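You operate a simulated robot arm through the tools that you are given. There is no shell and no other tool. Be economical: measure what you need, move in short steps, check, and stop when the job is done.

You are at the controls of a simulated two-armed robot. One attempt, no reset.

JOB
Switch the lamp off and move the green cone to the GOOD tray.
Fine: shut the window drawer and turn its knob back to the start. Set down upright: green cone.

The check looks at the end state, three seconds after you hand in, the way a careful person would. Anything else that was tipped, shoved, dropped, spilled or broken makes it a failure.

ROBOT AND FRAMES
Two 7-joint arms with two-finger parallel grippers on one trunk, on a base that drives. Base frame: it is fixed to the floor where the robot stands at the start and does not move with it; the origin is under the middle of the robot, x ahead of it, y to its left, z up. Readings come in m, degrees, newtons and seconds.
The left shoulder is at the start at [0.07, 0.177, 1.17], the right one opposite. With the tool pointing down near the work surface each hand reaches from about 0.26 to 0.72 m from the robot's upright axis, wherever it stands, measured 20 degrees to its own side. Places, roughly: GOOD tray [-0.5, -1, 0.8]; cream cone [-0.5, -1.5, 1]; cream lamp switch [0.5, -0.3, 1.2]; drawer knob [0.4, -0.1, 0.9]; silver turntable [0.5, -0.1, 0.8]; window drawer [0.5, -0.1, 0.9]. Payload 3.43 kg a hand.
Tool frame (each hand has its own): the origin (TCP) lies between the finger pads and is the grasp point; the fingertips stand 0.03 m ahead of it; z points along the fingers, y is the line along which they close. The gripper opens to 0.094 m. The fingers are 0.028 m wide and 0.01 m thick; the gripper's body (0.05 by 0.096 m) begins 0.055 m behind the TCP.
Orientation is that of the tool frame in the base frame, as a unit quaternion [w, x, y, z]. With the fingers straight down and closing along the base's y, the tool's x points along the base's -x, its y along +y and its z along -z.

CONTROLS
- The arms move only by the tool send_rows. It takes "left_rows", "right_rows" or both (then of equal length, played together; a hand with none holds still); each is one flat list of numbers, 7 for each row, row after row: the shift along the base's x, y, z in m, then the turn, a rotation vector about the base's x, y, z in rad, then the gripper command, from -1 (shut) to 1 (fully open), values between in proportion. In form: [x, y, z, rx, ry, rz, fingers, x, y, z, rx, ry, rz, fingers, ...]. A call has 1 to 8 rows; each row shifts and turns the commanded pose from where the row before left it. Rows are played at 5 a second. More than 0.05 m and 8.6 degrees between two rows, or a gripper value outside its range, and nothing of the call is played. A pose out of reach is approached as far as the arm can. The call stops where the force on the tool passes 90 N (or 10 N more than at its start, if that is more) or the arm is blocked; 0.2 s more then pass. The fingers move at their own pace (about 0.153 m/s each) and stop on an object; they squeeze with about 29 N. The grip force told is the motor's: it shows also when the fingers shut on nothing. Time passes only in rows, and 0.2 s behind the last, so rows that do not move let the fingers close. The reply holds the time, the measured pose of the TCP, the force on the tool along the base axes, the opening and the grip force, in the units named above and with some noise, with the torque about the TCP (base axes, N m) and any sound that the robot's microphone picked up.
- Cameras (640 x 400 px; columns grow to the right, rows downward): "scene" is now at [0.1336, -0.0124, 1.4995]; the picture's right is [-0.09, -1.00, -0.00], its down [-0.52, 0.05, -0.85] and it looks along [0.85, -0.07, -0.52] (base axes); focal length 214 px, centre (320, 200). "left" rides on the left gripper at [0.076, -0.014, -0.103] in its tool frame; the picture's right is [0.18, 0.98, 0.00], its down [-0.75, 0.14, -0.64] and it looks along [-0.63, 0.12, 0.77] (tool axes); focal length 243 px, centre (320, 200). "right" rides on the right gripper at [0.076, 0.014, -0.102] in its tool frame; the picture's right is [-0.18, 0.98, 0.00], its down [-0.75, -0.14, -0.64] and it looks along [-0.63, -0.12, 0.77] (tool axes); focal length 243 px, centre (320, 200). There is no depth. A picture from a camera that has moved, and an enlarged one, comes with that camera's place and axes in the base frame and with its lens. The place of the scene camera against the robot may be out by one fixed shift of up to 0.012 m in any direction.
- get_image(camera): a new picture of that camera. No time passes.
- slide_trunk(by): slides the trunk up (or, below 0, down) by that many m; the arms and the scene camera ride with it, the base frame stays. It gives what a move gives, with no picture.
- steer(legs): drives the robot by 1 to 6 legs, each [ahead, turn to the left] in m and degrees, along the robot's own axes; the way and the turn of a leg run together, so that a leg with both is an arc; at most 1.5 m and 180 degrees a leg. The arms and the cameras ride along, it lands a little off, and it stops where it bumps. It gives what a move gives.
- turn_head(pan, tilt): turns the head with the scene camera to pan (to the left, within 86 degrees either way) and tilt (down, from -29 to 69), counted from straight ahead of the robot. It gives what a move gives.
- inspect(camera, box): a new picture of the part [left, top, right, bottom] of that camera's present view, enlarged. No time passes.
- close_job(): hands the job in; it is judged then, once.

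Work in short steps. Places have to be worked out from the pictures, the camera data and where the tool is seen: move nearer, look again, correct. Check each grasp and each placing, and mend what went wrong. You have 120 turns and 108 pictures in all, those below and enlarged ones among them. Open the grippers and draw the arms clear of the work before you hand the job in, unless the task says otherwise; then end with one line.

The tools are called as a command line: name --argument value ..., lists and objects as JSON in quotes. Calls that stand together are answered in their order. send_rows: Moves the arms, as the interface text tells. Its arguments: {"type":"object","properties":{"left_rows":{"type":"array"},"right_rows":{"type":"array"}},"required":[]} The other tools are called the same way: slide_trunk (by) slides the trunk up or down; steer (legs) drives the base; turn_head (pan, tilt) turns the head that bears the scene camera; get_image (camera) takes a picture; inspect (camera, box) takes an enlarged picture of a part of a camera's view; close_job () hands the job in.

At the start:

```text
time: 0.0
left_eef_pos: [0.4207, 0.0486, 1.4152]
left_ee_rot: [0.001, 0.0, 1.0, -0.001]
left_force: [-0.2, 0.2, 0.1]
left_wrist_torque: [-0.01, 0.0, -0.01]
left_width: 0.094
left_gripper_force: 0.0
right_eef_pos: [0.5027, -0.3022, 1.3981]
right_ee_rot: [0.0, 0.0, 1.0, 0.0]
right_force: [0.0, 0.9, -1.2]
right_wrist_torque: [0.0, -0.02, 0.03]
right_width: 0.094
right_gripper_force: 0.0
trunk travel left (down, up): [-0.75, 0.09]
robot x, y, heading: [-0.0026, -0.0014, -0.1]
head pan, tilt: [-5.0, 31.4]
```

scene: 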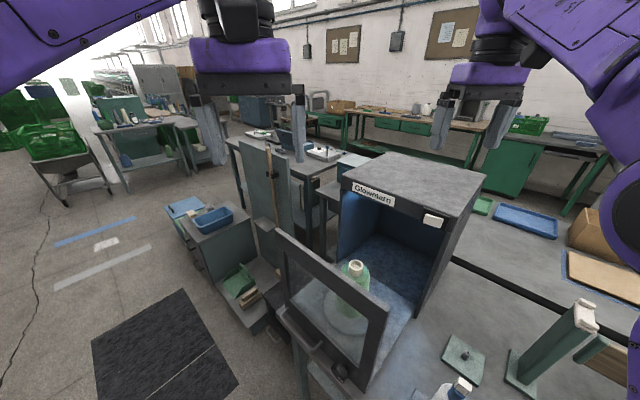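
right: 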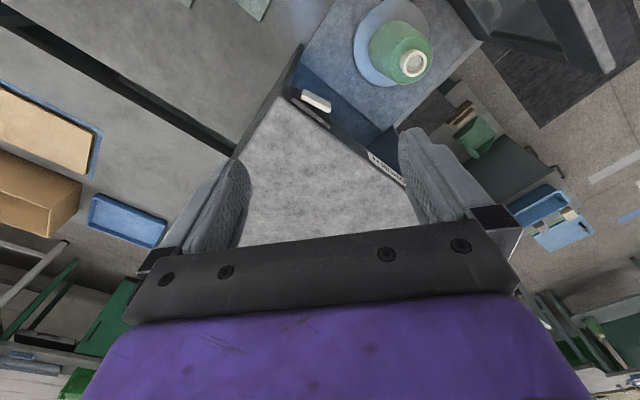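
left: 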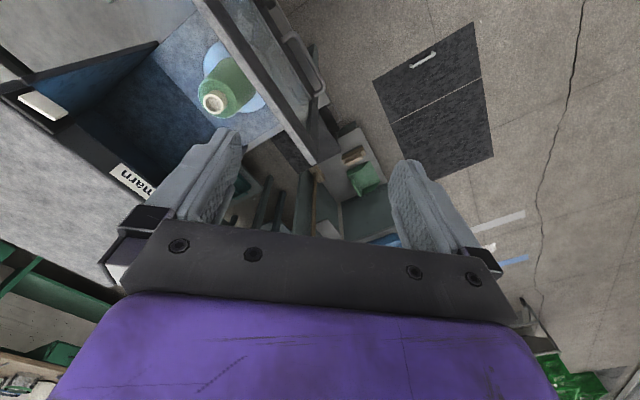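

The scene shows a box cabinet with a window front drawn out, a green cone on a turntable and a switch on the front. I look closer.

inspect --camera "scene" --box '[240, 140, 500, 400]'

turn_head --pan -20 --tilt 55

get_image --camera "scene"

```text
1.54 times, centred on (370, 270) of scene
camera zoom: at [0.1336, -0.0124, 1.4995], right [-0.09, -1.0, 0.0], down [-0.52, 0.05, -0.85], along [0.85, -0.07, -0.52], focal length 330 px, centre (243, 92)
```

zoom: 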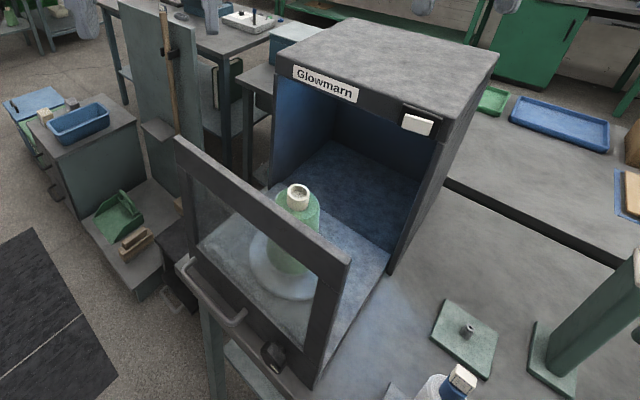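

```text
time: 0.9
left_eef_pos: [0.4209, 0.0485, 1.4154]
left_ee_rot: [0.001, 0.0, 1.0, 0.0]
left_force: [0.5, 1.1, 0.3]
left_wrist_torque: [-0.01, -0.04, 0.0]
left_width: 0.0937
left_gripper_force: 0.1
right_eef_pos: [0.5032, -0.303, 1.3975]
right_ee_rot: [0.0, 0.0, 1.0, 0.0]
right_force: [0.1, -0.6, -0.1]
right_wrist_torque: [-0.01, 0.0, 0.02]
right_width: 0.0937
right_gripper_force: 0.0
trunk travel left (down, up): [-0.75, 0.09]
robot x, y, heading: [0.0024, -0.0013, 0.3]
head pan, tilt: [-20.0, 55.0]
```

```text
103 pictures are left
camera scene: at [0.1119, -0.0292, 1.4657], right [-0.34, -0.94, 0.0], down [-0.77, 0.28, -0.57], along [0.54, -0.2, -0.82], focal length 214 px, centre (320, 200)
```

scene: 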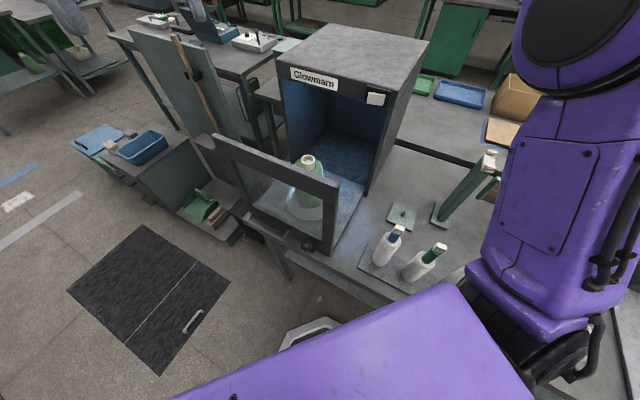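

I look closer at the knob, the switch, and the area to the right/back.

inspect --camera "scene" --box '[200, 130, 360, 260]'

inspect --camera "scene" --box '[340, 75, 420, 125]'

turn_head --pan -86 --tilt 30

get_image --camera "scene"

```text
3.08 times, centred on (280, 195) of scene
camera zoom: at [0.1119, -0.0292, 1.4657], right [-0.34, -0.94, 0.0], down [-0.77, 0.28, -0.57], along [0.54, -0.2, -0.82], focal length 660 px, centre (443, 215)
```

zoom: 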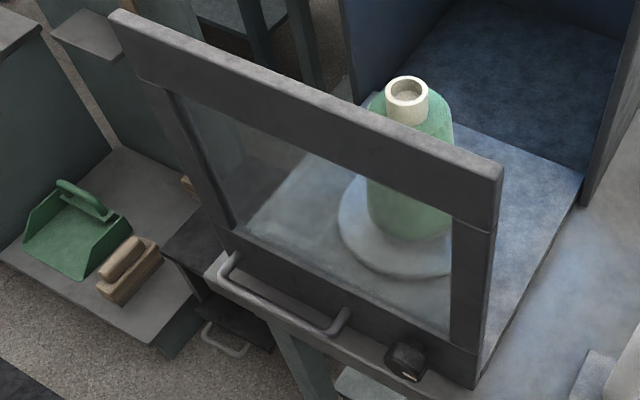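

```text
8.00 times, centred on (380, 100) of scene
camera zoom: at [0.1119, -0.0292, 1.4657], right [-0.34, -0.94, 0.0], down [-0.77, 0.28, -0.57], along [0.54, -0.2, -0.82], focal length 1716 px, centre (-160, 1000)
```

zoom: 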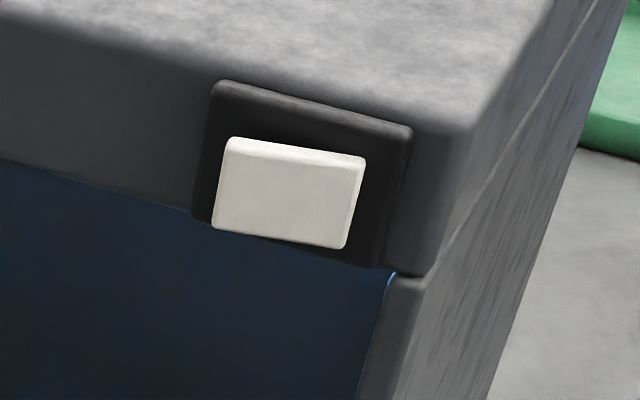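

```text
time: 2.2
left_eef_pos: [0.4213, 0.0471, 1.4151]
left_ee_rot: [0.001, -0.001, 1.0, -0.001]
left_force: [-0.5, -0.2, 0.3]
left_wrist_torque: [0.0, -0.04, 0.0]
left_width: 0.094
left_gripper_force: 0.1
right_eef_pos: [0.5021, -0.3027, 1.3979]
right_ee_rot: [0.0, 0.0, 1.0, 0.0]
right_force: [0.4, -1.0, 0.4]
right_wrist_torque: [-0.02, -0.02, -0.02]
right_width: 0.0941
right_gripper_force: 0.0
trunk travel left (down, up): [-0.75, 0.09]
robot x, y, heading: [-0.0034, -0.0019, -0.0]
head pan, tilt: [-85.9, 30.0]
```

```text
100 pictures are left
camera scene: at [0.0506, -0.0948, 1.5016], right [-1.0, -0.07, 0.0], down [-0.04, 0.5, -0.87], along [0.06, -0.86, -0.5], focal length 214 px, centre (320, 200)
```

scene: 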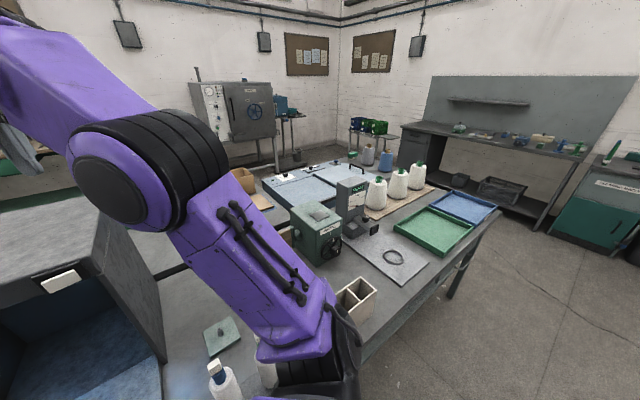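

The green tray looks to be at about (-0.5,-1.0). I check for labels on it.

inspect --camera "scene" --box '[330, 150, 510, 290]'

inspect --camera "right" --box '[280, 0, 480, 180]'

```text
2.86 times, centred on (420, 220) of scene
camera zoom: at [0.0506, -0.0948, 1.5016], right [-1.0, -0.07, 0.0], down [-0.04, 0.5, -0.87], along [0.06, -0.86, -0.5], focal length 613 px, centre (34, 143)
```

zoom: 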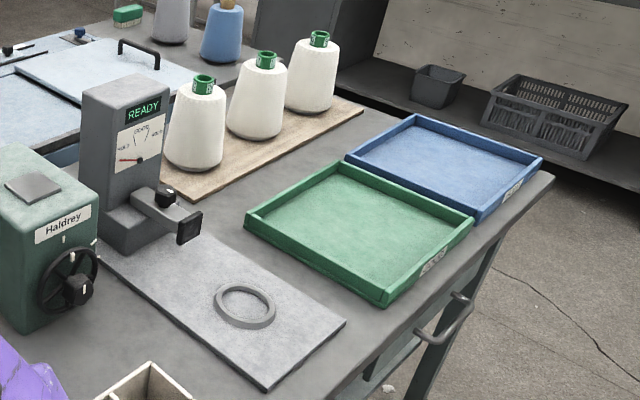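

```text
2.22 times, centred on (380, 90) of right
camera zoom: at [0.4269, -0.2893, 1.5012], right [0.18, 0.98, 0.0], down [0.75, -0.14, 0.64], along [0.63, -0.12, -0.77], focal length 539 px, centre (187, 444)
```

zoom: 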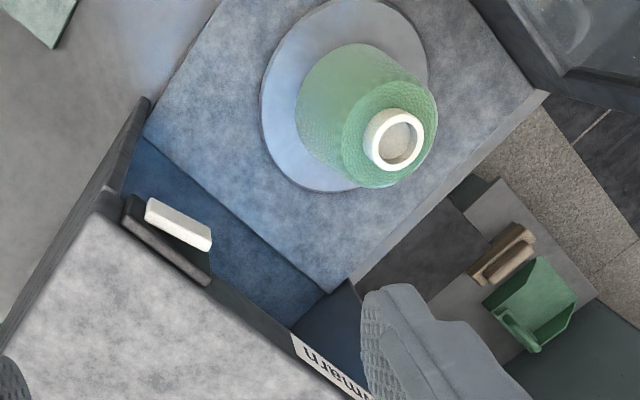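

The bench and booth stand at about 45°; I triangulate the cone's tube top at (0.54,-0.149,1.04), with the pane top at 1.16 and the booth front about 0.11 m behind the cone. I turn the right hand -45° over the cone and move the left one aside.

send_rows --right_rows '[0.006, 0.0255, 0.005, 0, 0, -0.1309, 1, 0.006, 0.0255, 0.005, 0, 0, -0.1309, 1, 0.006, 0.0255, 0, 0, 0, -0.1309, 1, 0.006, 0.0255, 0, 0, 0, -0.1309, 1, 0.006, 0.0255, 0, 0, 0, -0.1309, 1, 0.006, 0.0255, 0, 0, 0, -0.1309, 1]' --left_rows '[-0.02, 0.03, 0, 0, 0, 0, 1, -0.02, 0.03, 0, 0, 0, 0, 1, -0.02, 0.03, 0, 0, 0, 0, 1, -0.02, 0.03, 0, 0, 0, 0, 1, -0.02, 0.03, 0, 0, 0, 0, 1, 0, 0, 0, 0, 0, 0, 1]'

get_image --camera "right"

turn_head --pan -15 --tilt 40

get_image --camera "scene"

```text
time: 3.6
left_eef_pos: [0.3282, 0.1925, 1.4018]
left_ee_rot: [0.001, 0.0, 1.0, -0.002]
left_force: [0.8, 0.0, -0.5]
left_wrist_torque: [0.0, -0.01, -0.01]
left_width: 0.0938
left_gripper_force: 0.0
left hand out of reach, approached as far as the arm can: row 5
right_eef_pos: [0.4338, -0.2064, 1.4448]
right_ee_rot: [0.005, 0.384, 0.923, 0.002]
right_force: [0.0, -0.1, 0.4]
right_wrist_torque: [0.01, 0.01, -0.05]
right_width: 0.0938
right_gripper_force: 0.0
right hand out of reach, approached as far as the arm can: row 2, 3, 4, 6
trunk travel left (down, up): [-0.75, 0.09]
robot x, y, heading: [0.0017, 0.0001, 0.0]
head pan, tilt: [-85.9, 30.0]
```

```text
97 pictures are left
camera right: at [0.3896, -0.1421, 1.5481], right [0.83, 0.56, 0.01], down [0.43, -0.63, 0.65], along [0.37, -0.53, -0.76], focal length 243 px, centre (320, 200)
```

right: 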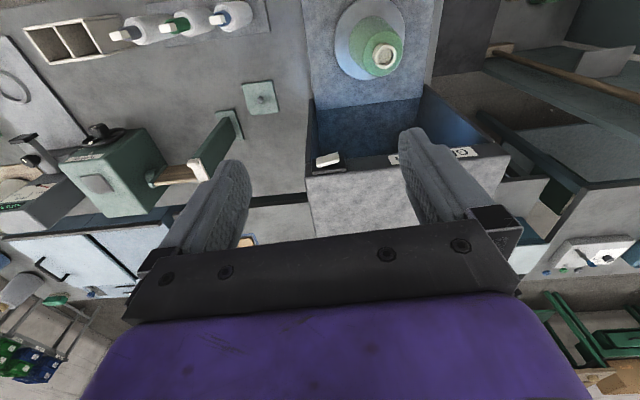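

```text
time: 5.1
left_eef_pos: [0.3246, 0.1918, 1.4022]
left_ee_rot: [0.003, -0.001, 1.0, -0.002]
left_force: [0.0, -0.7, 0.2]
left_wrist_torque: [-0.01, 0.02, 0.01]
left_width: 0.0938
left_gripper_force: 0.1
right_eef_pos: [0.4306, -0.208, 1.4462]
right_ee_rot: [0.006, 0.383, 0.924, 0.003]
right_force: [0.3, -0.1, 1.0]
right_wrist_torque: [-0.01, -0.02, -0.01]
right_width: 0.094
right_gripper_force: 0.0
trunk travel left (down, up): [-0.75, 0.09]
robot x, y, heading: [0.0013, -0.0002, 0.4]
head pan, tilt: [-15.0, 40.0]
```

```text
96 pictures are left
camera scene: at [0.1256, -0.027, 1.4864], right [-0.26, -0.97, 0.0], down [-0.62, 0.17, -0.77], along [0.74, -0.2, -0.64], focal length 214 px, centre (320, 200)
```

scene: 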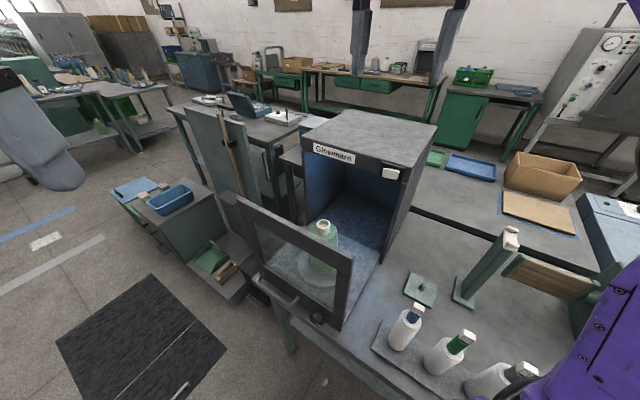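

At this height the arm was out of reach. I raise the trunk and try to get above the cone.

slide_trunk --by 0.09

```text
time: 6.3
left_eef_pos: [0.3253, 0.1923, 1.493]
left_ee_rot: [0.002, 0.0, 1.0, -0.002]
left_force: [-0.6, 0.8, 0.6]
left_wrist_torque: [-0.05, 0.01, 0.02]
left_width: 0.094
left_gripper_force: 0.0
right_eef_pos: [0.4311, -0.2069, 1.5351]
right_ee_rot: [0.005, 0.382, 0.924, 0.003]
right_force: [-0.3, -0.1, -0.3]
right_wrist_torque: [0.0, -0.03, -0.03]
right_width: 0.094
right_gripper_force: 0.1
trunk travel left (down, up): [-0.84, 0.0]
robot x, y, heading: [-0.0024, -0.0002, -0.0]
head pan, tilt: [-15.0, 40.0]
```

Now I bring the right hand over the cone at z≈1.34, going down while moving out.

send_rows --right_rows '[0, 0, -0.04, 0, 0, 0, 1, 0, 0, -0.04, 0, 0, 0, 1, 0.022, 0.012, -0.04, 0, 0, 0, 1, 0.022, 0.012, -0.04, 0, 0, 0, 1, 0.022, 0.012, -0.03, 0, 0, 0, 1, 0.022, 0.012, -0.005, 0, 0, 0, 1, 0.02, 0.01, 0, 0, 0, 0, 1, 0, 0, 0, 0, 0, 0, 1]'

get_image --camera "right"

get_image --camera "scene"

```text
time: 8.1
left_eef_pos: [0.324, 0.1922, 1.4942]
left_ee_rot: [0.003, -0.001, 1.0, -0.002]
left_force: [0.1, 0.5, 0.2]
left_wrist_torque: [0.0, 0.0, 0.03]
left_width: 0.094
left_gripper_force: 0.1
right_eef_pos: [0.5744, -0.1487, 1.4001]
right_ee_rot: [0.005, 0.384, 0.923, 0.003]
right_force: [0.1, 0.8, 0.0]
right_wrist_torque: [0.0, -0.01, 0.02]
right_width: 0.0942
right_gripper_force: 0.1
right hand out of reach, approached as far as the arm can: row 1, 2, 5, 6
trunk travel left (down, up): [-0.84, 0.0]
robot x, y, heading: [0.0006, 0.0009, -0.2]
head pan, tilt: [-15.0, 40.0]
```

```text
95 pictures are left
camera right: at [0.5291, -0.0854, 1.5036], right [0.83, 0.56, 0.01], down [0.42, -0.63, 0.65], along [0.37, -0.53, -0.76], focal length 243 px, centre (320, 200)
```

right: 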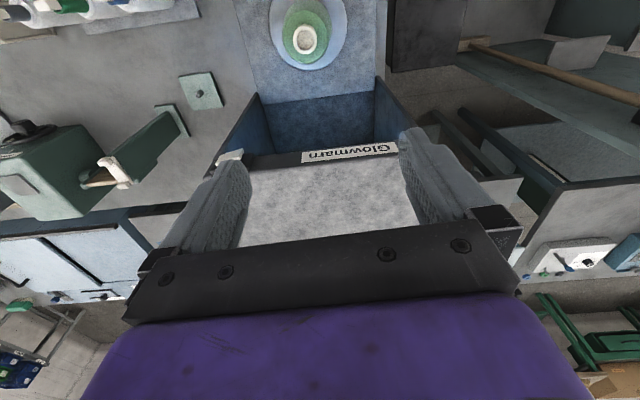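

```text
94 pictures are left
camera scene: at [0.126, -0.0262, 1.5763], right [-0.26, -0.97, 0.0], down [-0.62, 0.17, -0.77], along [0.74, -0.2, -0.64], focal length 214 px, centre (320, 200)
```

scene: 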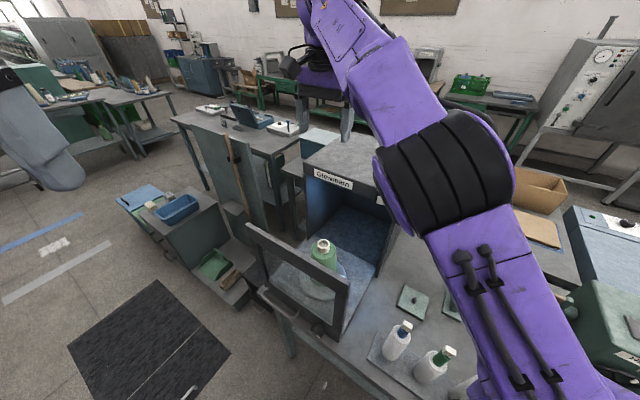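

The cone checks again at (0.542,-0.145). I move directly over it and go down to z≈1.16.

send_rows --right_rows '[-0.016, 0.001, -0.02, 0, 0, 0, 1, -0.016, 0.002, -0.02, 0, 0, 0, 1, 0, 0, -0.04, 0, 0, 0, 1, 0, 0, -0.04, 0, 0, 0, 1, 0, 0, -0.04, 0, 0, 0, 1, 0, 0, -0.04, 0, 0, 0, 1, 0, 0, -0.04, 0, 0, 0, 1]'

get_image --camera "right"

get_image --camera "scene"

```text
time: 9.7
left_eef_pos: [0.3282, 0.1901, 1.4929]
left_ee_rot: [0.001, 0.0, 1.0, -0.001]
left_force: [0.3, -0.2, 0.8]
left_wrist_torque: [0.02, 0.03, 0.0]
left_width: 0.0942
left_gripper_force: 0.1
right_eef_pos: [0.6276, -0.16, 1.3498]
right_ee_rot: [0.004, 0.384, 0.923, 0.002]
right_force: [0.9, -0.9, -0.6]
right_wrist_torque: [0.01, 0.02, 0.03]
right_width: 0.0942
right_gripper_force: 0.1
right hand out of reach, approached as far as the arm can: row 1, 2, 3, 4, 5, 6, 7
trunk travel left (down, up): [-0.84, 0.0]
robot x, y, heading: [0.0014, 0.0025, 0.2]
head pan, tilt: [-15.0, 40.0]
```

```text
93 pictures are left
camera right: at [0.5821, -0.0965, 1.4533], right [0.82, 0.57, 0.01], down [0.43, -0.63, 0.64], along [0.37, -0.53, -0.76], focal length 243 px, centre (320, 200)
```

right: 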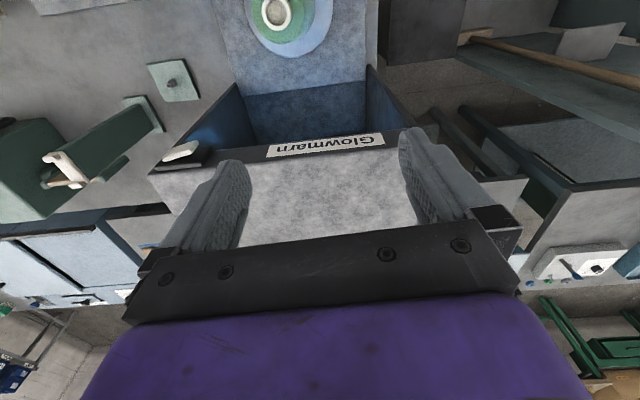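

```text
92 pictures are left
camera scene: at [0.1291, -0.0277, 1.5761], right [-0.26, -0.97, 0.0], down [-0.62, 0.17, -0.76], along [0.74, -0.2, -0.64], focal length 214 px, centre (320, 200)
```

scene: 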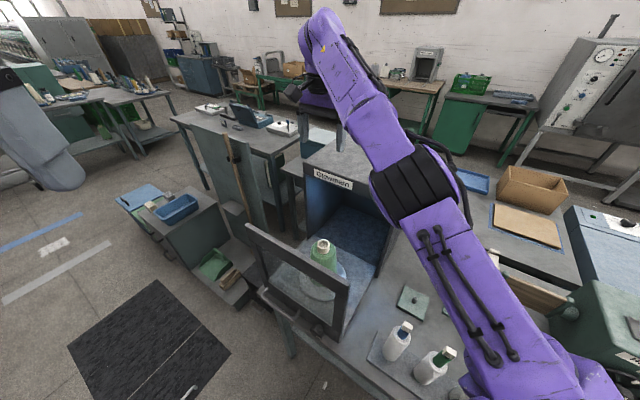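

The commanded pose may have run off from the measured one. I test this with a single small upward row.

send_rows --right_rows '[0, 0, 0.03, 0, 0, 0, 1]'

```text
time: 10.1
left_eef_pos: [0.3241, 0.1922, 1.4944]
left_ee_rot: [0.002, 0.0, 1.0, -0.001]
left_force: [-0.6, 0.1, -0.4]
left_wrist_torque: [0.03, 0.03, 0.01]
left_width: 0.0939
left_gripper_force: 0.0
right_eef_pos: [0.6206, -0.1629, 1.3591]
right_ee_rot: [0.006, 0.382, 0.924, 0.003]
right_force: [-0.4, -0.3, 0.1]
right_wrist_torque: [0.0, -0.02, -0.02]
right_width: 0.0941
right_gripper_force: 0.0
right hand out of reach, approached as far as the arm can: row 1
trunk travel left (down, up): [-0.84, 0.0]
robot x, y, heading: [0.0025, 0.0031, 0.0]
head pan, tilt: [-15.0, 40.0]
```

Pure downward rows count as out of reach, so this yaw is against a joint limit rather than distance. I undo the yaw and draw the hand back, then I will turn the base to face the bench squarely.

send_rows --right_rows '[-0.03, -0.02, 0.02, 0, 0, 0.1309, 1, -0.03, -0.02, 0.02, 0, 0, 0.1309, 1, -0.03, -0.02, 0.02, 0, 0, 0.1309, 1, -0.03, -0.02, 0.01, 0, 0, 0.1309, 1, -0.03, -0.02, 0, 0, 0, 0.1309, 1, -0.03, -0.02, 0, 0, 0, 0.1309, 1]'

```text
time: 11.5
left_eef_pos: [0.3262, 0.1957, 1.4934]
left_ee_rot: [0.003, 0.0, 1.0, -0.003]
left_force: [1.0, 1.0, -0.6]
left_wrist_torque: [-0.04, 0.0, -0.01]
left_width: 0.0937
left_gripper_force: 0.1
right_eef_pos: [0.4405, -0.2816, 1.4286]
right_ee_rot: [0.004, 0.0, 1.0, 0.003]
right_force: [0.0, 0.7, 0.0]
right_wrist_torque: [-0.03, -0.01, 0.0]
right_width: 0.0939
right_gripper_force: 0.1
trunk travel left (down, up): [-0.84, 0.0]
robot x, y, heading: [-0.0021, -0.0009, -0.3]
head pan, tilt: [-15.0, 40.0]
```

Commands now track the measured pose. I turn the base by -43°, in two legs.

steer --legs '[[0, -20], [0, -23]]'

get_image --camera "scene"

get_image --camera "left"

```text
time: 14.2
left_eef_pos: [0.369, -0.0826, 1.494]
left_ee_rot: [0.002, 0.371, 0.929, -0.003]
left_force: [0.0, -0.3, 0.4]
left_wrist_torque: [0.0, -0.04, -0.06]
left_width: 0.094
left_gripper_force: 0.1
right_eef_pos: [0.1233, -0.51, 1.4288]
right_ee_rot: [0.006, 0.37, 0.929, 0.002]
right_force: [0.1, -0.1, -0.2]
right_wrist_torque: [-0.04, -0.01, 0.02]
right_width: 0.094
right_gripper_force: 0.0
trunk travel left (down, up): [-0.84, 0.0]
robot x, y, heading: [-0.0026, 0.0012, -43.4]
head pan, tilt: [-15.0, 40.0]
```

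```text
91 pictures are left
camera scene: at [0.0758, -0.1098, 1.5764], right [-0.85, -0.52, 0.0], down [-0.34, 0.55, -0.77], along [0.4, -0.65, -0.64], focal length 214 px, centre (320, 200)
```

scene: 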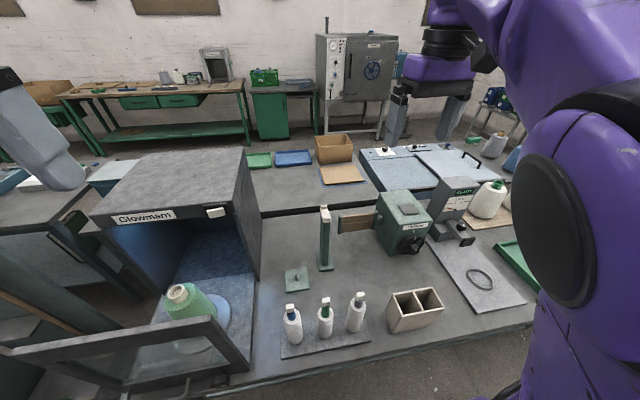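

```text
90 pictures are left
camera left: at [0.3041, -0.0391, 1.5957], right [0.54, 0.84, -0.01], down [0.64, -0.41, 0.64], along [0.54, -0.35, -0.76], focal length 243 px, centre (320, 200)
```

left: 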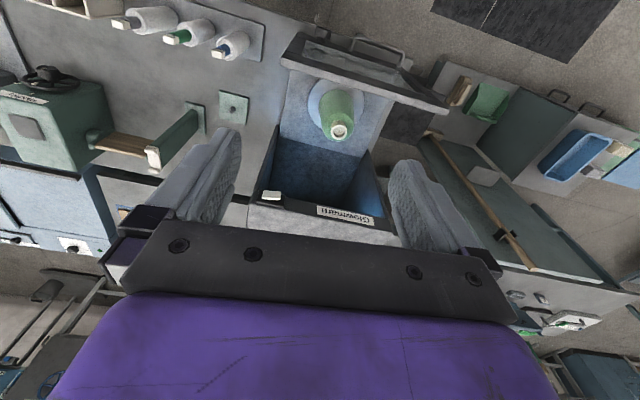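

Facing the bench squarely now; the cone lies ahead-left for the left hand. I move the left hand over it and down to z≈1.25.

send_rows --left_rows '[0.0, 0.0, -0.045, 0, 0, 0, 1, 0.0, 0.0, -0.045, 0, 0, 0, 1, 0.04, -0.014, -0.03, 0, 0, 0, 1, 0.04, -0.014, -0.03, 0, 0, 0, 1, 0.04, -0.014, -0.03, 0, 0, 0, 1, 0.04, -0.014, -0.03, 0, 0, 0, 1, 0.012, -0.005, -0.03, 0, 0, 0, 1]'

get_image --camera "left"

get_image --camera "scene"

```text
refused: row 3 steps farther than a row can; nothing moved
```

```text
89 pictures are left
camera left: at [0.3041, -0.0391, 1.5957], right [0.54, 0.84, -0.01], down [0.64, -0.41, 0.64], along [0.54, -0.35, -0.76], focal length 243 px, centre (320, 200)
```

left: 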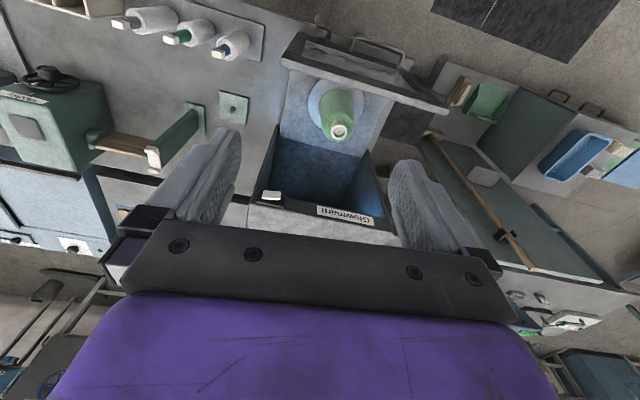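

```text
88 pictures are left
camera scene: at [0.0758, -0.1098, 1.5764], right [-0.85, -0.52, 0.0], down [-0.34, 0.55, -0.77], along [0.4, -0.65, -0.64], focal length 214 px, centre (320, 200)
```

scene: 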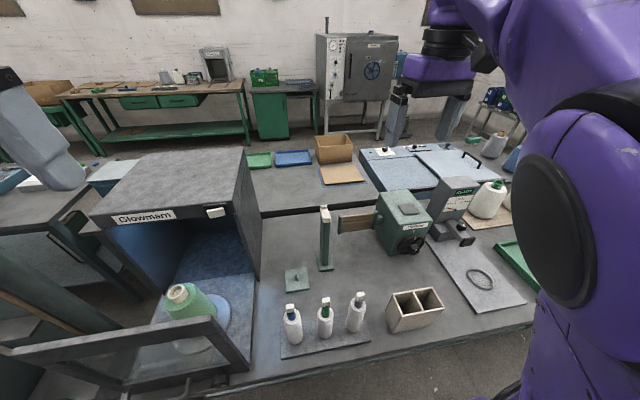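

The step was too long; same move with shorter rows.

send_rows --left_rows '[0.01, 0.0, -0.045, 0, 0, 0, 1, 0.01, 0.0, -0.045, 0, 0, 0, 1, 0.028, -0.011, -0.035, 0, 0, 0, 1, 0.028, -0.011, -0.035, 0, 0, 0, 1, 0.035, -0.014, -0.03, 0, 0, 0, 1, 0.035, -0.014, -0.02, 0, 0, 0, 1, 0.026, -0.011, -0.02, 0, 0, 0, 1]'

get_image --camera "left"

get_image --camera "scene"

```text
time: 15.8
left_eef_pos: [0.5415, -0.1476, 1.2636]
left_ee_rot: [0.002, 0.37, 0.929, -0.002]
left_force: [-0.7, 0.6, 0.3]
left_wrist_torque: [0.05, 0.04, 0.01]
left_width: 0.0942
left_gripper_force: 0.1
right_eef_pos: [0.123, -0.513, 1.4277]
right_ee_rot: [0.005, 0.371, 0.928, 0.004]
right_force: [-0.5, -0.5, 0.2]
right_wrist_torque: [0.0, 0.03, -0.02]
right_width: 0.0943
right_gripper_force: 0.1
trunk travel left (down, up): [-0.84, 0.0]
robot x, y, heading: [-0.0026, 0.0022, -43.3]
head pan, tilt: [-15.0, 40.0]
```

```text
87 pictures are left
camera left: at [0.4765, -0.1029, 1.3658], right [0.54, 0.84, 0.0], down [0.64, -0.41, 0.64], along [0.54, -0.35, -0.76], focal length 243 px, centre (320, 200)
```

left: 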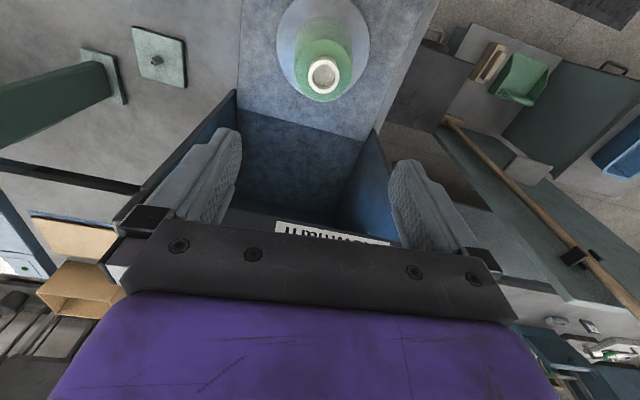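

```text
86 pictures are left
camera scene: at [0.076, -0.1136, 1.5761], right [-0.85, -0.52, 0.0], down [-0.34, 0.55, -0.76], along [0.4, -0.65, -0.64], focal length 214 px, centre (320, 200)
```

scene: 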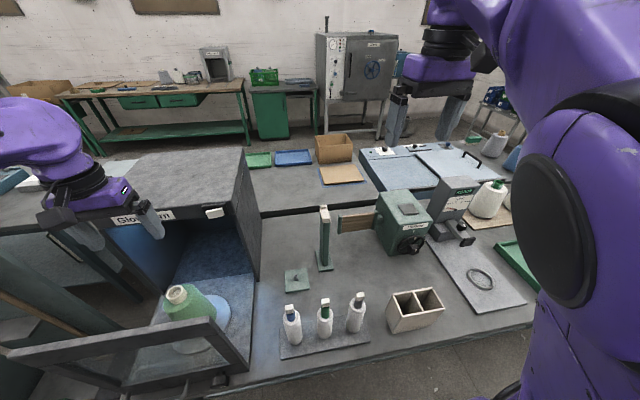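

The cone neck is almost exactly under the hand. I go down to z≈1.10 and look again.

send_rows --left_rows '[0.001, 0.004, -0.04, 0, 0, 0, 1, 0, 0, -0.04, 0, 0, 0, 1, 0, 0, -0.04, 0, 0, 0, 1, 0, 0, -0.04, 0, 0, 0, 1]'

get_image --camera "left"

inspect --camera "scene" --box '[0, 140, 280, 400]'

```text
time: 16.8
left_eef_pos: [0.5421, -0.1421, 1.1027]
left_ee_rot: [0.001, 0.371, 0.929, -0.003]
left_force: [-0.2, -0.6, -0.2]
left_wrist_torque: [-0.02, -0.01, 0.01]
left_width: 0.094
left_gripper_force: 0.1
right_eef_pos: [0.1233, -0.5118, 1.428]
right_ee_rot: [0.005, 0.371, 0.929, 0.003]
right_force: [-0.3, -0.7, 0.2]
right_wrist_torque: [0.02, 0.03, -0.02]
right_width: 0.094
right_gripper_force: 0.2
trunk travel left (down, up): [-0.84, 0.0]
robot x, y, heading: [0.0022, 0.0001, -43.3]
head pan, tilt: [-15.0, 40.0]
```

```text
85 pictures are left
camera left: at [0.4766, -0.0988, 1.2054], right [0.54, 0.84, 0.0], down [0.64, -0.41, 0.65], along [0.54, -0.35, -0.76], focal length 243 px, centre (320, 200)
```

left: 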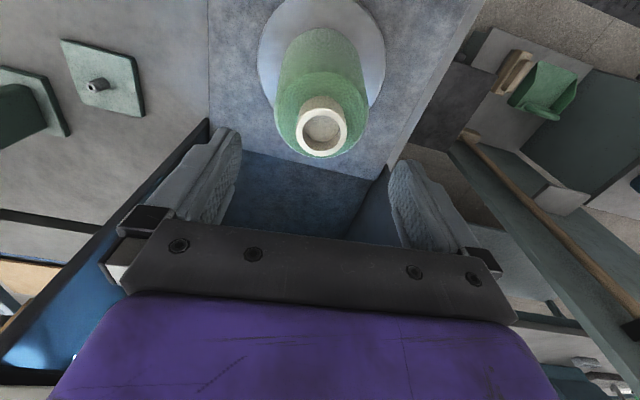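

```text
1.54 times, centred on (140, 270) of scene
camera zoom: at [0.0754, -0.1121, 1.5763], right [-0.85, -0.52, 0.0], down [-0.34, 0.55, -0.77], along [0.4, -0.65, -0.64], focal length 330 px, centre (597, 92)
```

zoom: 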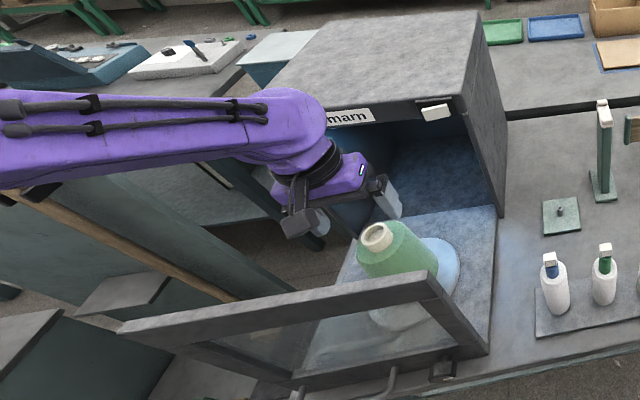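

Aligned within a few mm. I go down to z≈1.028 and close.

send_rows --left_rows '[-0.001, 0.002, -0.03, 0, 0, 0, 1, 0, 0, -0.03, 0, 0, 0, 1, 0, 0, -0.015, 0, 0, 0, 1]'

get_image --camera "left"

```text
time: 17.6
left_eef_pos: [0.5401, -0.1389, 1.0292]
left_ee_rot: [0.002, 0.371, 0.929, -0.002]
left_force: [0.2, -0.6, 0.2]
left_wrist_torque: [0.02, 0.02, -0.03]
left_width: 0.0939
left_gripper_force: 0.1
right_eef_pos: [0.1229, -0.5105, 1.4279]
right_ee_rot: [0.006, 0.37, 0.929, 0.002]
right_force: [0.3, -0.8, 0.9]
right_wrist_torque: [0.01, 0.01, -0.01]
right_width: 0.0937
right_gripper_force: 0.0
trunk travel left (down, up): [-0.84, 0.0]
robot x, y, heading: [0.0005, -0.0004, -43.5]
head pan, tilt: [-15.0, 40.0]
```

```text
83 pictures are left
camera left: at [0.4755, -0.0953, 1.1313], right [0.54, 0.84, 0.0], down [0.64, -0.41, 0.65], along [0.54, -0.35, -0.76], focal length 243 px, centre (320, 200)
```

left: 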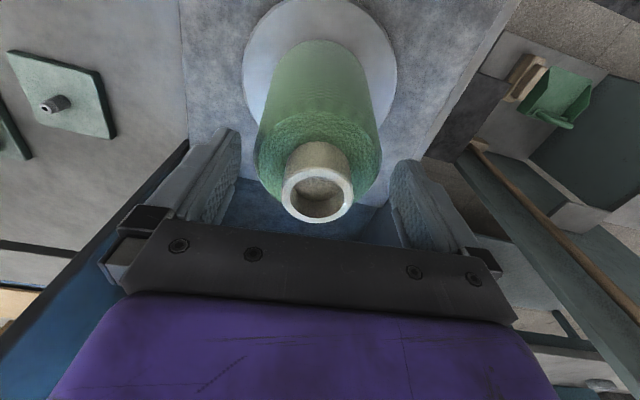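

The neck sits between the pads, with the tips about at its foot. I close here.

send_rows --left_rows '[0, 0, 0, 0, 0, 0, 0, 0, 0, 0, 0, 0, 0, -1, 0, 0, 0, 0, 0, 0, -1, 0, 0, 0, 0, 0, 0, -1]'

get_image --camera "left"

```text
time: 18.6
left_eef_pos: [0.5405, -0.1388, 1.0284]
left_ee_rot: [0.0, 0.371, 0.929, -0.003]
left_force: [-0.5, -0.6, 0.3]
left_wrist_torque: [0.03, 0.0, 0.0]
left_width: 0.0807
left_gripper_force: 29.0
right_eef_pos: [0.1221, -0.5112, 1.4286]
right_ee_rot: [0.005, 0.371, 0.929, 0.003]
right_force: [0.9, -0.2, -0.9]
right_wrist_torque: [0.03, -0.01, 0.0]
right_width: 0.0944
right_gripper_force: 0.0
trunk travel left (down, up): [-0.84, 0.0]
robot x, y, heading: [-0.0022, -0.0006, -43.2]
head pan, tilt: [-15.0, 40.0]
```

```text
82 pictures are left
camera left: at [0.4754, -0.0952, 1.1315], right [0.54, 0.84, 0.0], down [0.64, -0.41, 0.64], along [0.54, -0.35, -0.76], focal length 243 px, centre (320, 200)
```

left: 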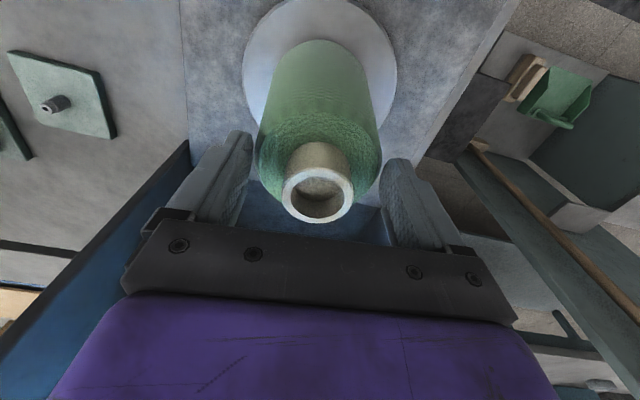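

The tips hit the cone's shoulder (0.08 wide). I open, raise 0.018 m, and close on the neck.

send_rows --left_rows '[0, 0, 0, 0, 0, 0, 1, 0, 0, 0, 0, 0, 0, 1, 0, 0, 0.018, 0, 0, 0, 1, 0, 0, 0, 0, 0, 0, -1, 0, 0, 0, 0, 0, 0, -1, 0, 0, 0, 0, 0, 0, -1]'

get_image --camera "left"

```text
time: 20.0
left_eef_pos: [0.5417, -0.137, 1.0482]
left_ee_rot: [0.001, 0.37, 0.929, -0.002]
left_force: [-0.8, 0.5, 2.0]
left_wrist_torque: [0.07, 0.06, -0.01]
left_width: 0.0387
left_gripper_force: 29.4
right_eef_pos: [0.1223, -0.5097, 1.4272]
right_ee_rot: [0.006, 0.371, 0.929, 0.003]
right_force: [0.0, 0.3, -0.2]
right_wrist_torque: [0.02, 0.0, -0.04]
right_width: 0.0938
right_gripper_force: 0.1
trunk travel left (down, up): [-0.84, 0.0]
robot x, y, heading: [0.0012, -0.001, -43.6]
head pan, tilt: [-15.0, 40.0]
```

```text
81 pictures are left
camera left: at [0.4763, -0.0951, 1.1501], right [0.54, 0.84, 0.0], down [0.64, -0.41, 0.65], along [0.54, -0.35, -0.76], focal length 243 px, centre (320, 200)
```

left: 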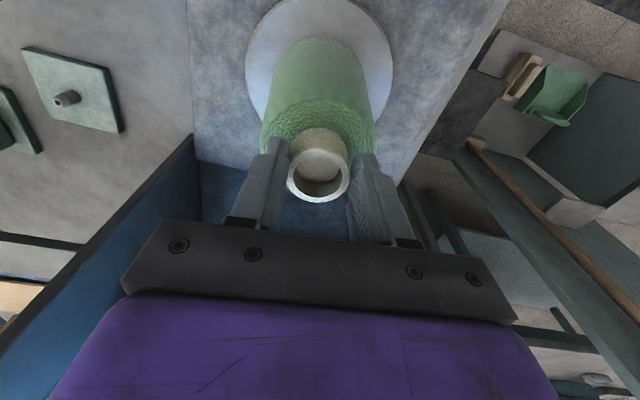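

Gripped on the neck (0.0387 m). I lift 0.1 m straight up and look.

send_rows --left_rows '[0, 0, 0.02, 0, 0, 0, -1, 0, 0, 0.03, 0, 0, 0, -1, 0, 0, 0.03, 0, 0, 0, -1, 0, 0, 0.02, 0, 0, 0, -1]'

get_image --camera "left"

inspect --camera "scene" --box '[0, 140, 280, 400]'

```text
time: 21.0
left_eef_pos: [0.5396, -0.1392, 1.1476]
left_ee_rot: [0.001, 0.37, 0.929, -0.002]
left_force: [-0.5, 0.2, -4.8]
left_wrist_torque: [0.04, -0.03, 0.01]
left_width: 0.0388
left_gripper_force: 29.0
right_eef_pos: [0.1229, -0.5109, 1.4279]
right_ee_rot: [0.005, 0.372, 0.928, 0.003]
right_force: [0.1, 0.0, 0.6]
right_wrist_torque: [0.03, -0.02, 0.0]
right_width: 0.094
right_gripper_force: 0.0
trunk travel left (down, up): [-0.84, 0.0]
robot x, y, heading: [-0.0005, -0.0005, -43.5]
head pan, tilt: [-15.0, 40.0]
```

```text
80 pictures are left
camera left: at [0.4751, -0.0949, 1.2501], right [0.54, 0.84, 0.0], down [0.64, -0.41, 0.64], along [0.54, -0.35, -0.76], focal length 243 px, centre (320, 200)
```

left: 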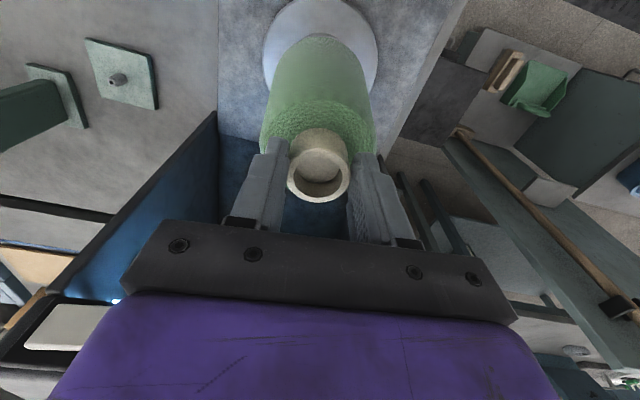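

```text
1.54 times, centred on (140, 270) of scene
camera zoom: at [0.0752, -0.1115, 1.5762], right [-0.85, -0.52, 0.0], down [-0.34, 0.55, -0.77], along [0.4, -0.65, -0.64], focal length 330 px, centre (597, 92)
```

zoom: 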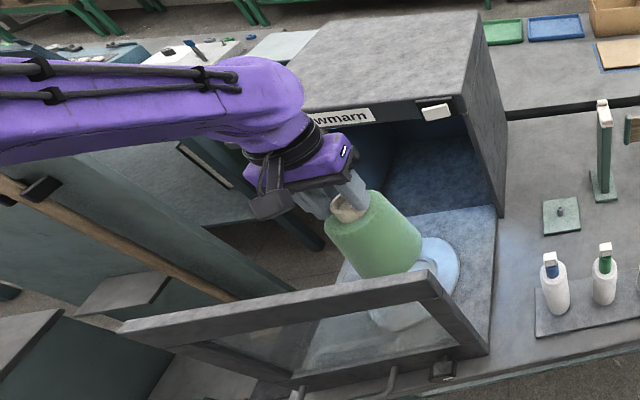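

The cone hangs level in the grip (~0.5 kg). I lift on towards z≈1.40 to clear the pane.

send_rows --left_rows '[0, 0, 0.04, 0, 0, 0, -1, 0, 0, 0.04, 0, 0, 0, -1, 0, 0, 0.04, 0, 0, 0, -1, 0, 0, 0.04, 0, 0, 0, -1, 0, 0, 0.04, 0, 0, 0, -1, 0, 0, 0.04, 0, 0, 0, -1, 0, 0, 0.02, 0, 0, 0, -1]'

get_image --camera "scene"

```text
time: 22.6
left_eef_pos: [0.5391, -0.1403, 1.4042]
left_ee_rot: [0.001, 0.37, 0.929, -0.002]
left_force: [0.4, 0.2, -3.2]
left_wrist_torque: [-0.03, 0.0, -0.02]
left_width: 0.0389
left_gripper_force: 29.3
right_eef_pos: [0.124, -0.5114, 1.4282]
right_ee_rot: [0.006, 0.37, 0.929, 0.003]
right_force: [0.2, 0.5, -0.3]
right_wrist_torque: [0.04, -0.03, 0.0]
right_width: 0.094
right_gripper_force: 0.0
trunk travel left (down, up): [-0.84, 0.0]
robot x, y, heading: [-0.0013, -0.0011, -43.6]
head pan, tilt: [-15.0, 40.0]
```

```text
78 pictures are left
camera scene: at [0.0755, -0.1118, 1.5762], right [-0.85, -0.52, 0.0], down [-0.34, 0.55, -0.77], along [0.4, -0.65, -0.64], focal length 214 px, centre (320, 200)
```

scene: 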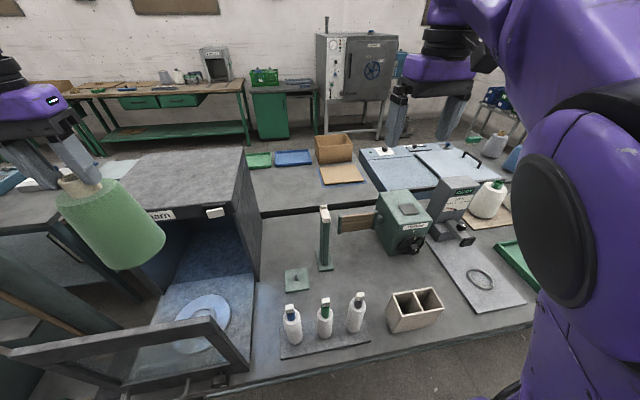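

The cone's base is now about 0.182 below the TCP, i.e. at 1.22, above the pane top (1.16). I raise it 0.04 more and draw it straight back over the pane.

send_rows --left_rows '[0, 0, 0.03, 0, 0, 0, -1, -0.01, 0.009, 0.02, 0, 0, 0, -1, -0.025, 0.024, 0.005, 0, 0, 0, -1, -0.025, 0.024, 0, 0, 0, 0, -1, -0.025, 0.024, 0, 0, 0, 0, -1, -0.025, 0.024, 0, 0, 0, 0, -1, -0.02, 0.019, 0, 0, 0, 0, -1]'

turn_head --pan 20 --tilt 50

get_image --camera "scene"

```text
time: 24.2
left_eef_pos: [0.4107, -0.0356, 1.4439]
left_ee_rot: [0.003, 0.37, 0.929, -0.003]
left_force: [0.0, 0.4, -3.9]
left_wrist_torque: [0.01, 0.02, -0.01]
left_width: 0.0391
left_gripper_force: 28.6
left hand out of reach, approached as far as the arm can: row 6, 7
right_eef_pos: [0.1234, -0.5097, 1.4287]
right_ee_rot: [0.006, 0.371, 0.929, 0.002]
right_force: [-0.4, 0.0, -0.1]
right_wrist_torque: [-0.03, 0.0, -0.01]
right_width: 0.0941
right_gripper_force: 0.1
trunk travel left (down, up): [-0.84, 0.0]
robot x, y, heading: [0.0011, 0.0, -43.7]
head pan, tilt: [-15.0, 40.0]
```

```text
time: 25.2
left_eef_pos: [0.4116, -0.0368, 1.4446]
left_ee_rot: [0.001, 0.37, 0.929, -0.003]
left_force: [-0.2, 0.4, -2.2]
left_wrist_torque: [0.03, 0.01, 0.0]
left_width: 0.0388
left_gripper_force: 28.8
right_eef_pos: [0.1228, -0.5111, 1.4294]
right_ee_rot: [0.005, 0.371, 0.929, 0.003]
right_force: [-0.1, 0.2, 0.1]
right_wrist_torque: [0.04, 0.0, -0.01]
right_width: 0.0939
right_gripper_force: 0.1
trunk travel left (down, up): [-0.84, 0.0]
robot x, y, heading: [-0.0023, -0.0025, -43.5]
head pan, tilt: [20.0, 50.0]
```

```text
77 pictures are left
camera scene: at [0.1014, -0.0698, 1.5621], right [-0.4, -0.92, 0.0], down [-0.7, 0.31, -0.64], along [0.59, -0.26, -0.77], focal length 214 px, centre (320, 200)
```

scene: 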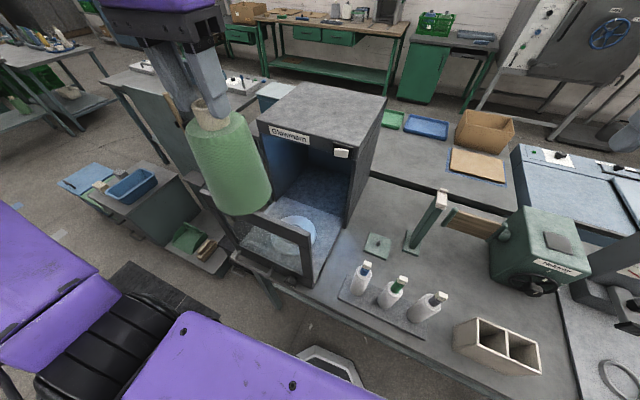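

The cone is held well above everything. I will place it first: turn right 98°, drive along the bench (slightly away from it), then turn back to face the GOOD tray. First the turn and half the way.

steer --legs '[[0, -49], [0, -49]]'

turn_head --pan 0 --tilt 35

get_image --camera "scene"

```text
time: 30.1
left_eef_pos: [-0.0984, -0.4001, 1.4441]
left_ee_rot: [-0.002, 0.947, 0.322, -0.002]
left_force: [0.2, 0.0, -4.1]
left_wrist_torque: [0.03, 0.0, 0.04]
left_width: 0.039
left_gripper_force: 29.6
right_eef_pos: [-0.5235, -0.043, 1.4279]
right_ee_rot: [0.006, 0.947, 0.322, -0.002]
right_force: [-0.1, 0.6, -0.2]
right_wrist_torque: [-0.03, 0.0, 0.02]
right_width: 0.0943
right_gripper_force: 0.0
trunk travel left (down, up): [-0.84, 0.0]
robot x, y, heading: [0.0034, 0.0023, -142.4]
head pan, tilt: [20.0, 50.0]
```

```text
time: 30.9
left_eef_pos: [-0.0997, -0.3989, 1.4441]
left_ee_rot: [-0.002, 0.946, 0.323, -0.004]
left_force: [0.4, 0.5, -3.1]
left_wrist_torque: [-0.01, -0.01, 0.01]
left_width: 0.0391
left_gripper_force: 29.0
right_eef_pos: [-0.5232, -0.0424, 1.4276]
right_ee_rot: [0.006, 0.946, 0.323, -0.002]
right_force: [0.1, 0.6, 0.2]
right_wrist_torque: [-0.02, -0.03, 0.0]
right_width: 0.0942
right_gripper_force: 0.0
trunk travel left (down, up): [-0.84, 0.0]
robot x, y, heading: [-0.0034, -0.0013, -142.3]
head pan, tilt: [0.0, 35.0]
```

```text
76 pictures are left
camera scene: at [-0.1157, -0.0892, 1.5838], right [-0.61, 0.79, 0.0], down [0.45, 0.35, -0.82], along [-0.65, -0.5, -0.57], focal length 214 px, centre (320, 200)
```

scene: 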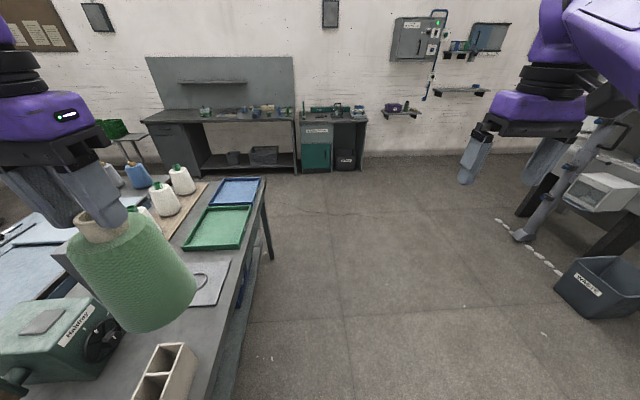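

The path along the bench is clear. I drive 1.26 m and turn back to face the tray.

steer --legs '[[0.63, 0], [0.63, 0], [0, 49], [0, 49]]'

turn_head --pan 15 --tilt 45

get_image --camera "scene"

get_image --camera "left"

```text
time: 42.1
left_eef_pos: [-0.609, -0.8282, 1.4444]
left_ee_rot: [0.002, 0.39, 0.921, -0.003]
left_force: [-0.2, -1.3, -4.1]
left_wrist_torque: [0.05, 0.01, 0.0]
left_width: 0.0387
left_gripper_force: 29.0
right_eef_pos: [-0.9145, -1.2916, 1.428]
right_ee_rot: [0.005, 0.389, 0.921, 0.003]
right_force: [0.6, 0.5, 0.3]
right_wrist_torque: [0.02, -0.01, 0.0]
right_width: 0.0941
right_gripper_force: 0.0
trunk travel left (down, up): [-0.84, 0.0]
robot x, y, heading: [-1.0166, -0.7763, -45.9]
head pan, tilt: [0.0, 35.0]
```

```text
time: 42.9
left_eef_pos: [-0.6087, -0.8288, 1.444]
left_ee_rot: [0.002, 0.389, 0.921, -0.004]
left_force: [0.5, 0.5, -3.4]
left_wrist_torque: [0.01, -0.03, 0.0]
left_width: 0.039
left_gripper_force: 29.3
right_eef_pos: [-0.9128, -1.2901, 1.4289]
right_ee_rot: [0.005, 0.389, 0.921, 0.002]
right_force: [-0.3, -0.3, 0.7]
right_wrist_torque: [0.04, 0.0, -0.01]
right_width: 0.094
right_gripper_force: 0.0
trunk travel left (down, up): [-0.84, 0.0]
robot x, y, heading: [-1.0193, -0.7757, -45.8]
head pan, tilt: [15.0, 45.0]
```

```text
75 pictures are left
camera scene: at [-0.9175, -0.8572, 1.5691], right [-0.51, -0.86, 0.0], down [-0.61, 0.36, -0.71], along [0.61, -0.36, -0.71], focal length 214 px, centre (320, 200)
```

scene: 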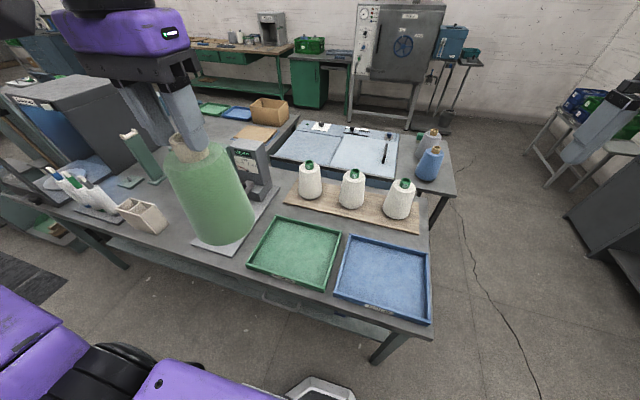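

```text
74 pictures are left
camera left: at [-0.6711, -0.7815, 1.5468], right [0.58, 0.82, -0.01], down [0.63, -0.44, 0.65], along [0.52, -0.38, -0.76], focal length 243 px, centre (320, 200)
```

left: 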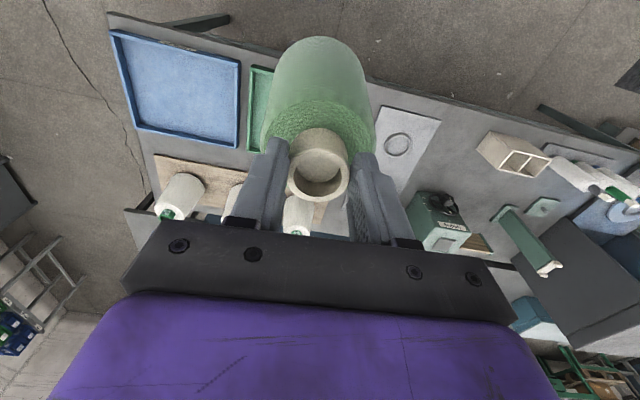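

I check the tray labels.

inspect --camera "scene" --box '[240, 210, 440, 330]'

```text
3.20 times, centred on (340, 270) of scene
camera zoom: at [-0.9175, -0.8572, 1.5691], right [-0.51, -0.86, 0.0], down [-0.61, 0.36, -0.71], along [0.61, -0.36, -0.71], focal length 686 px, centre (256, -24)
```

zoom: 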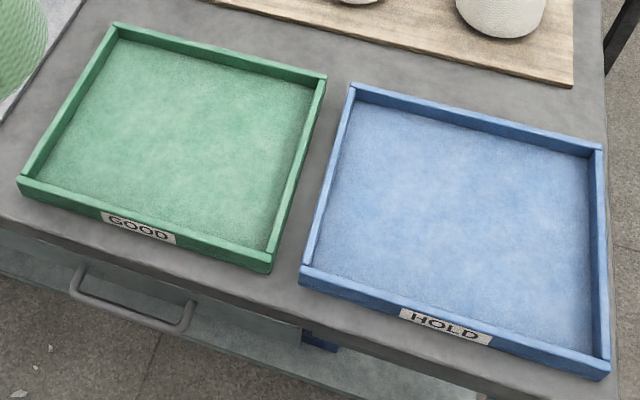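

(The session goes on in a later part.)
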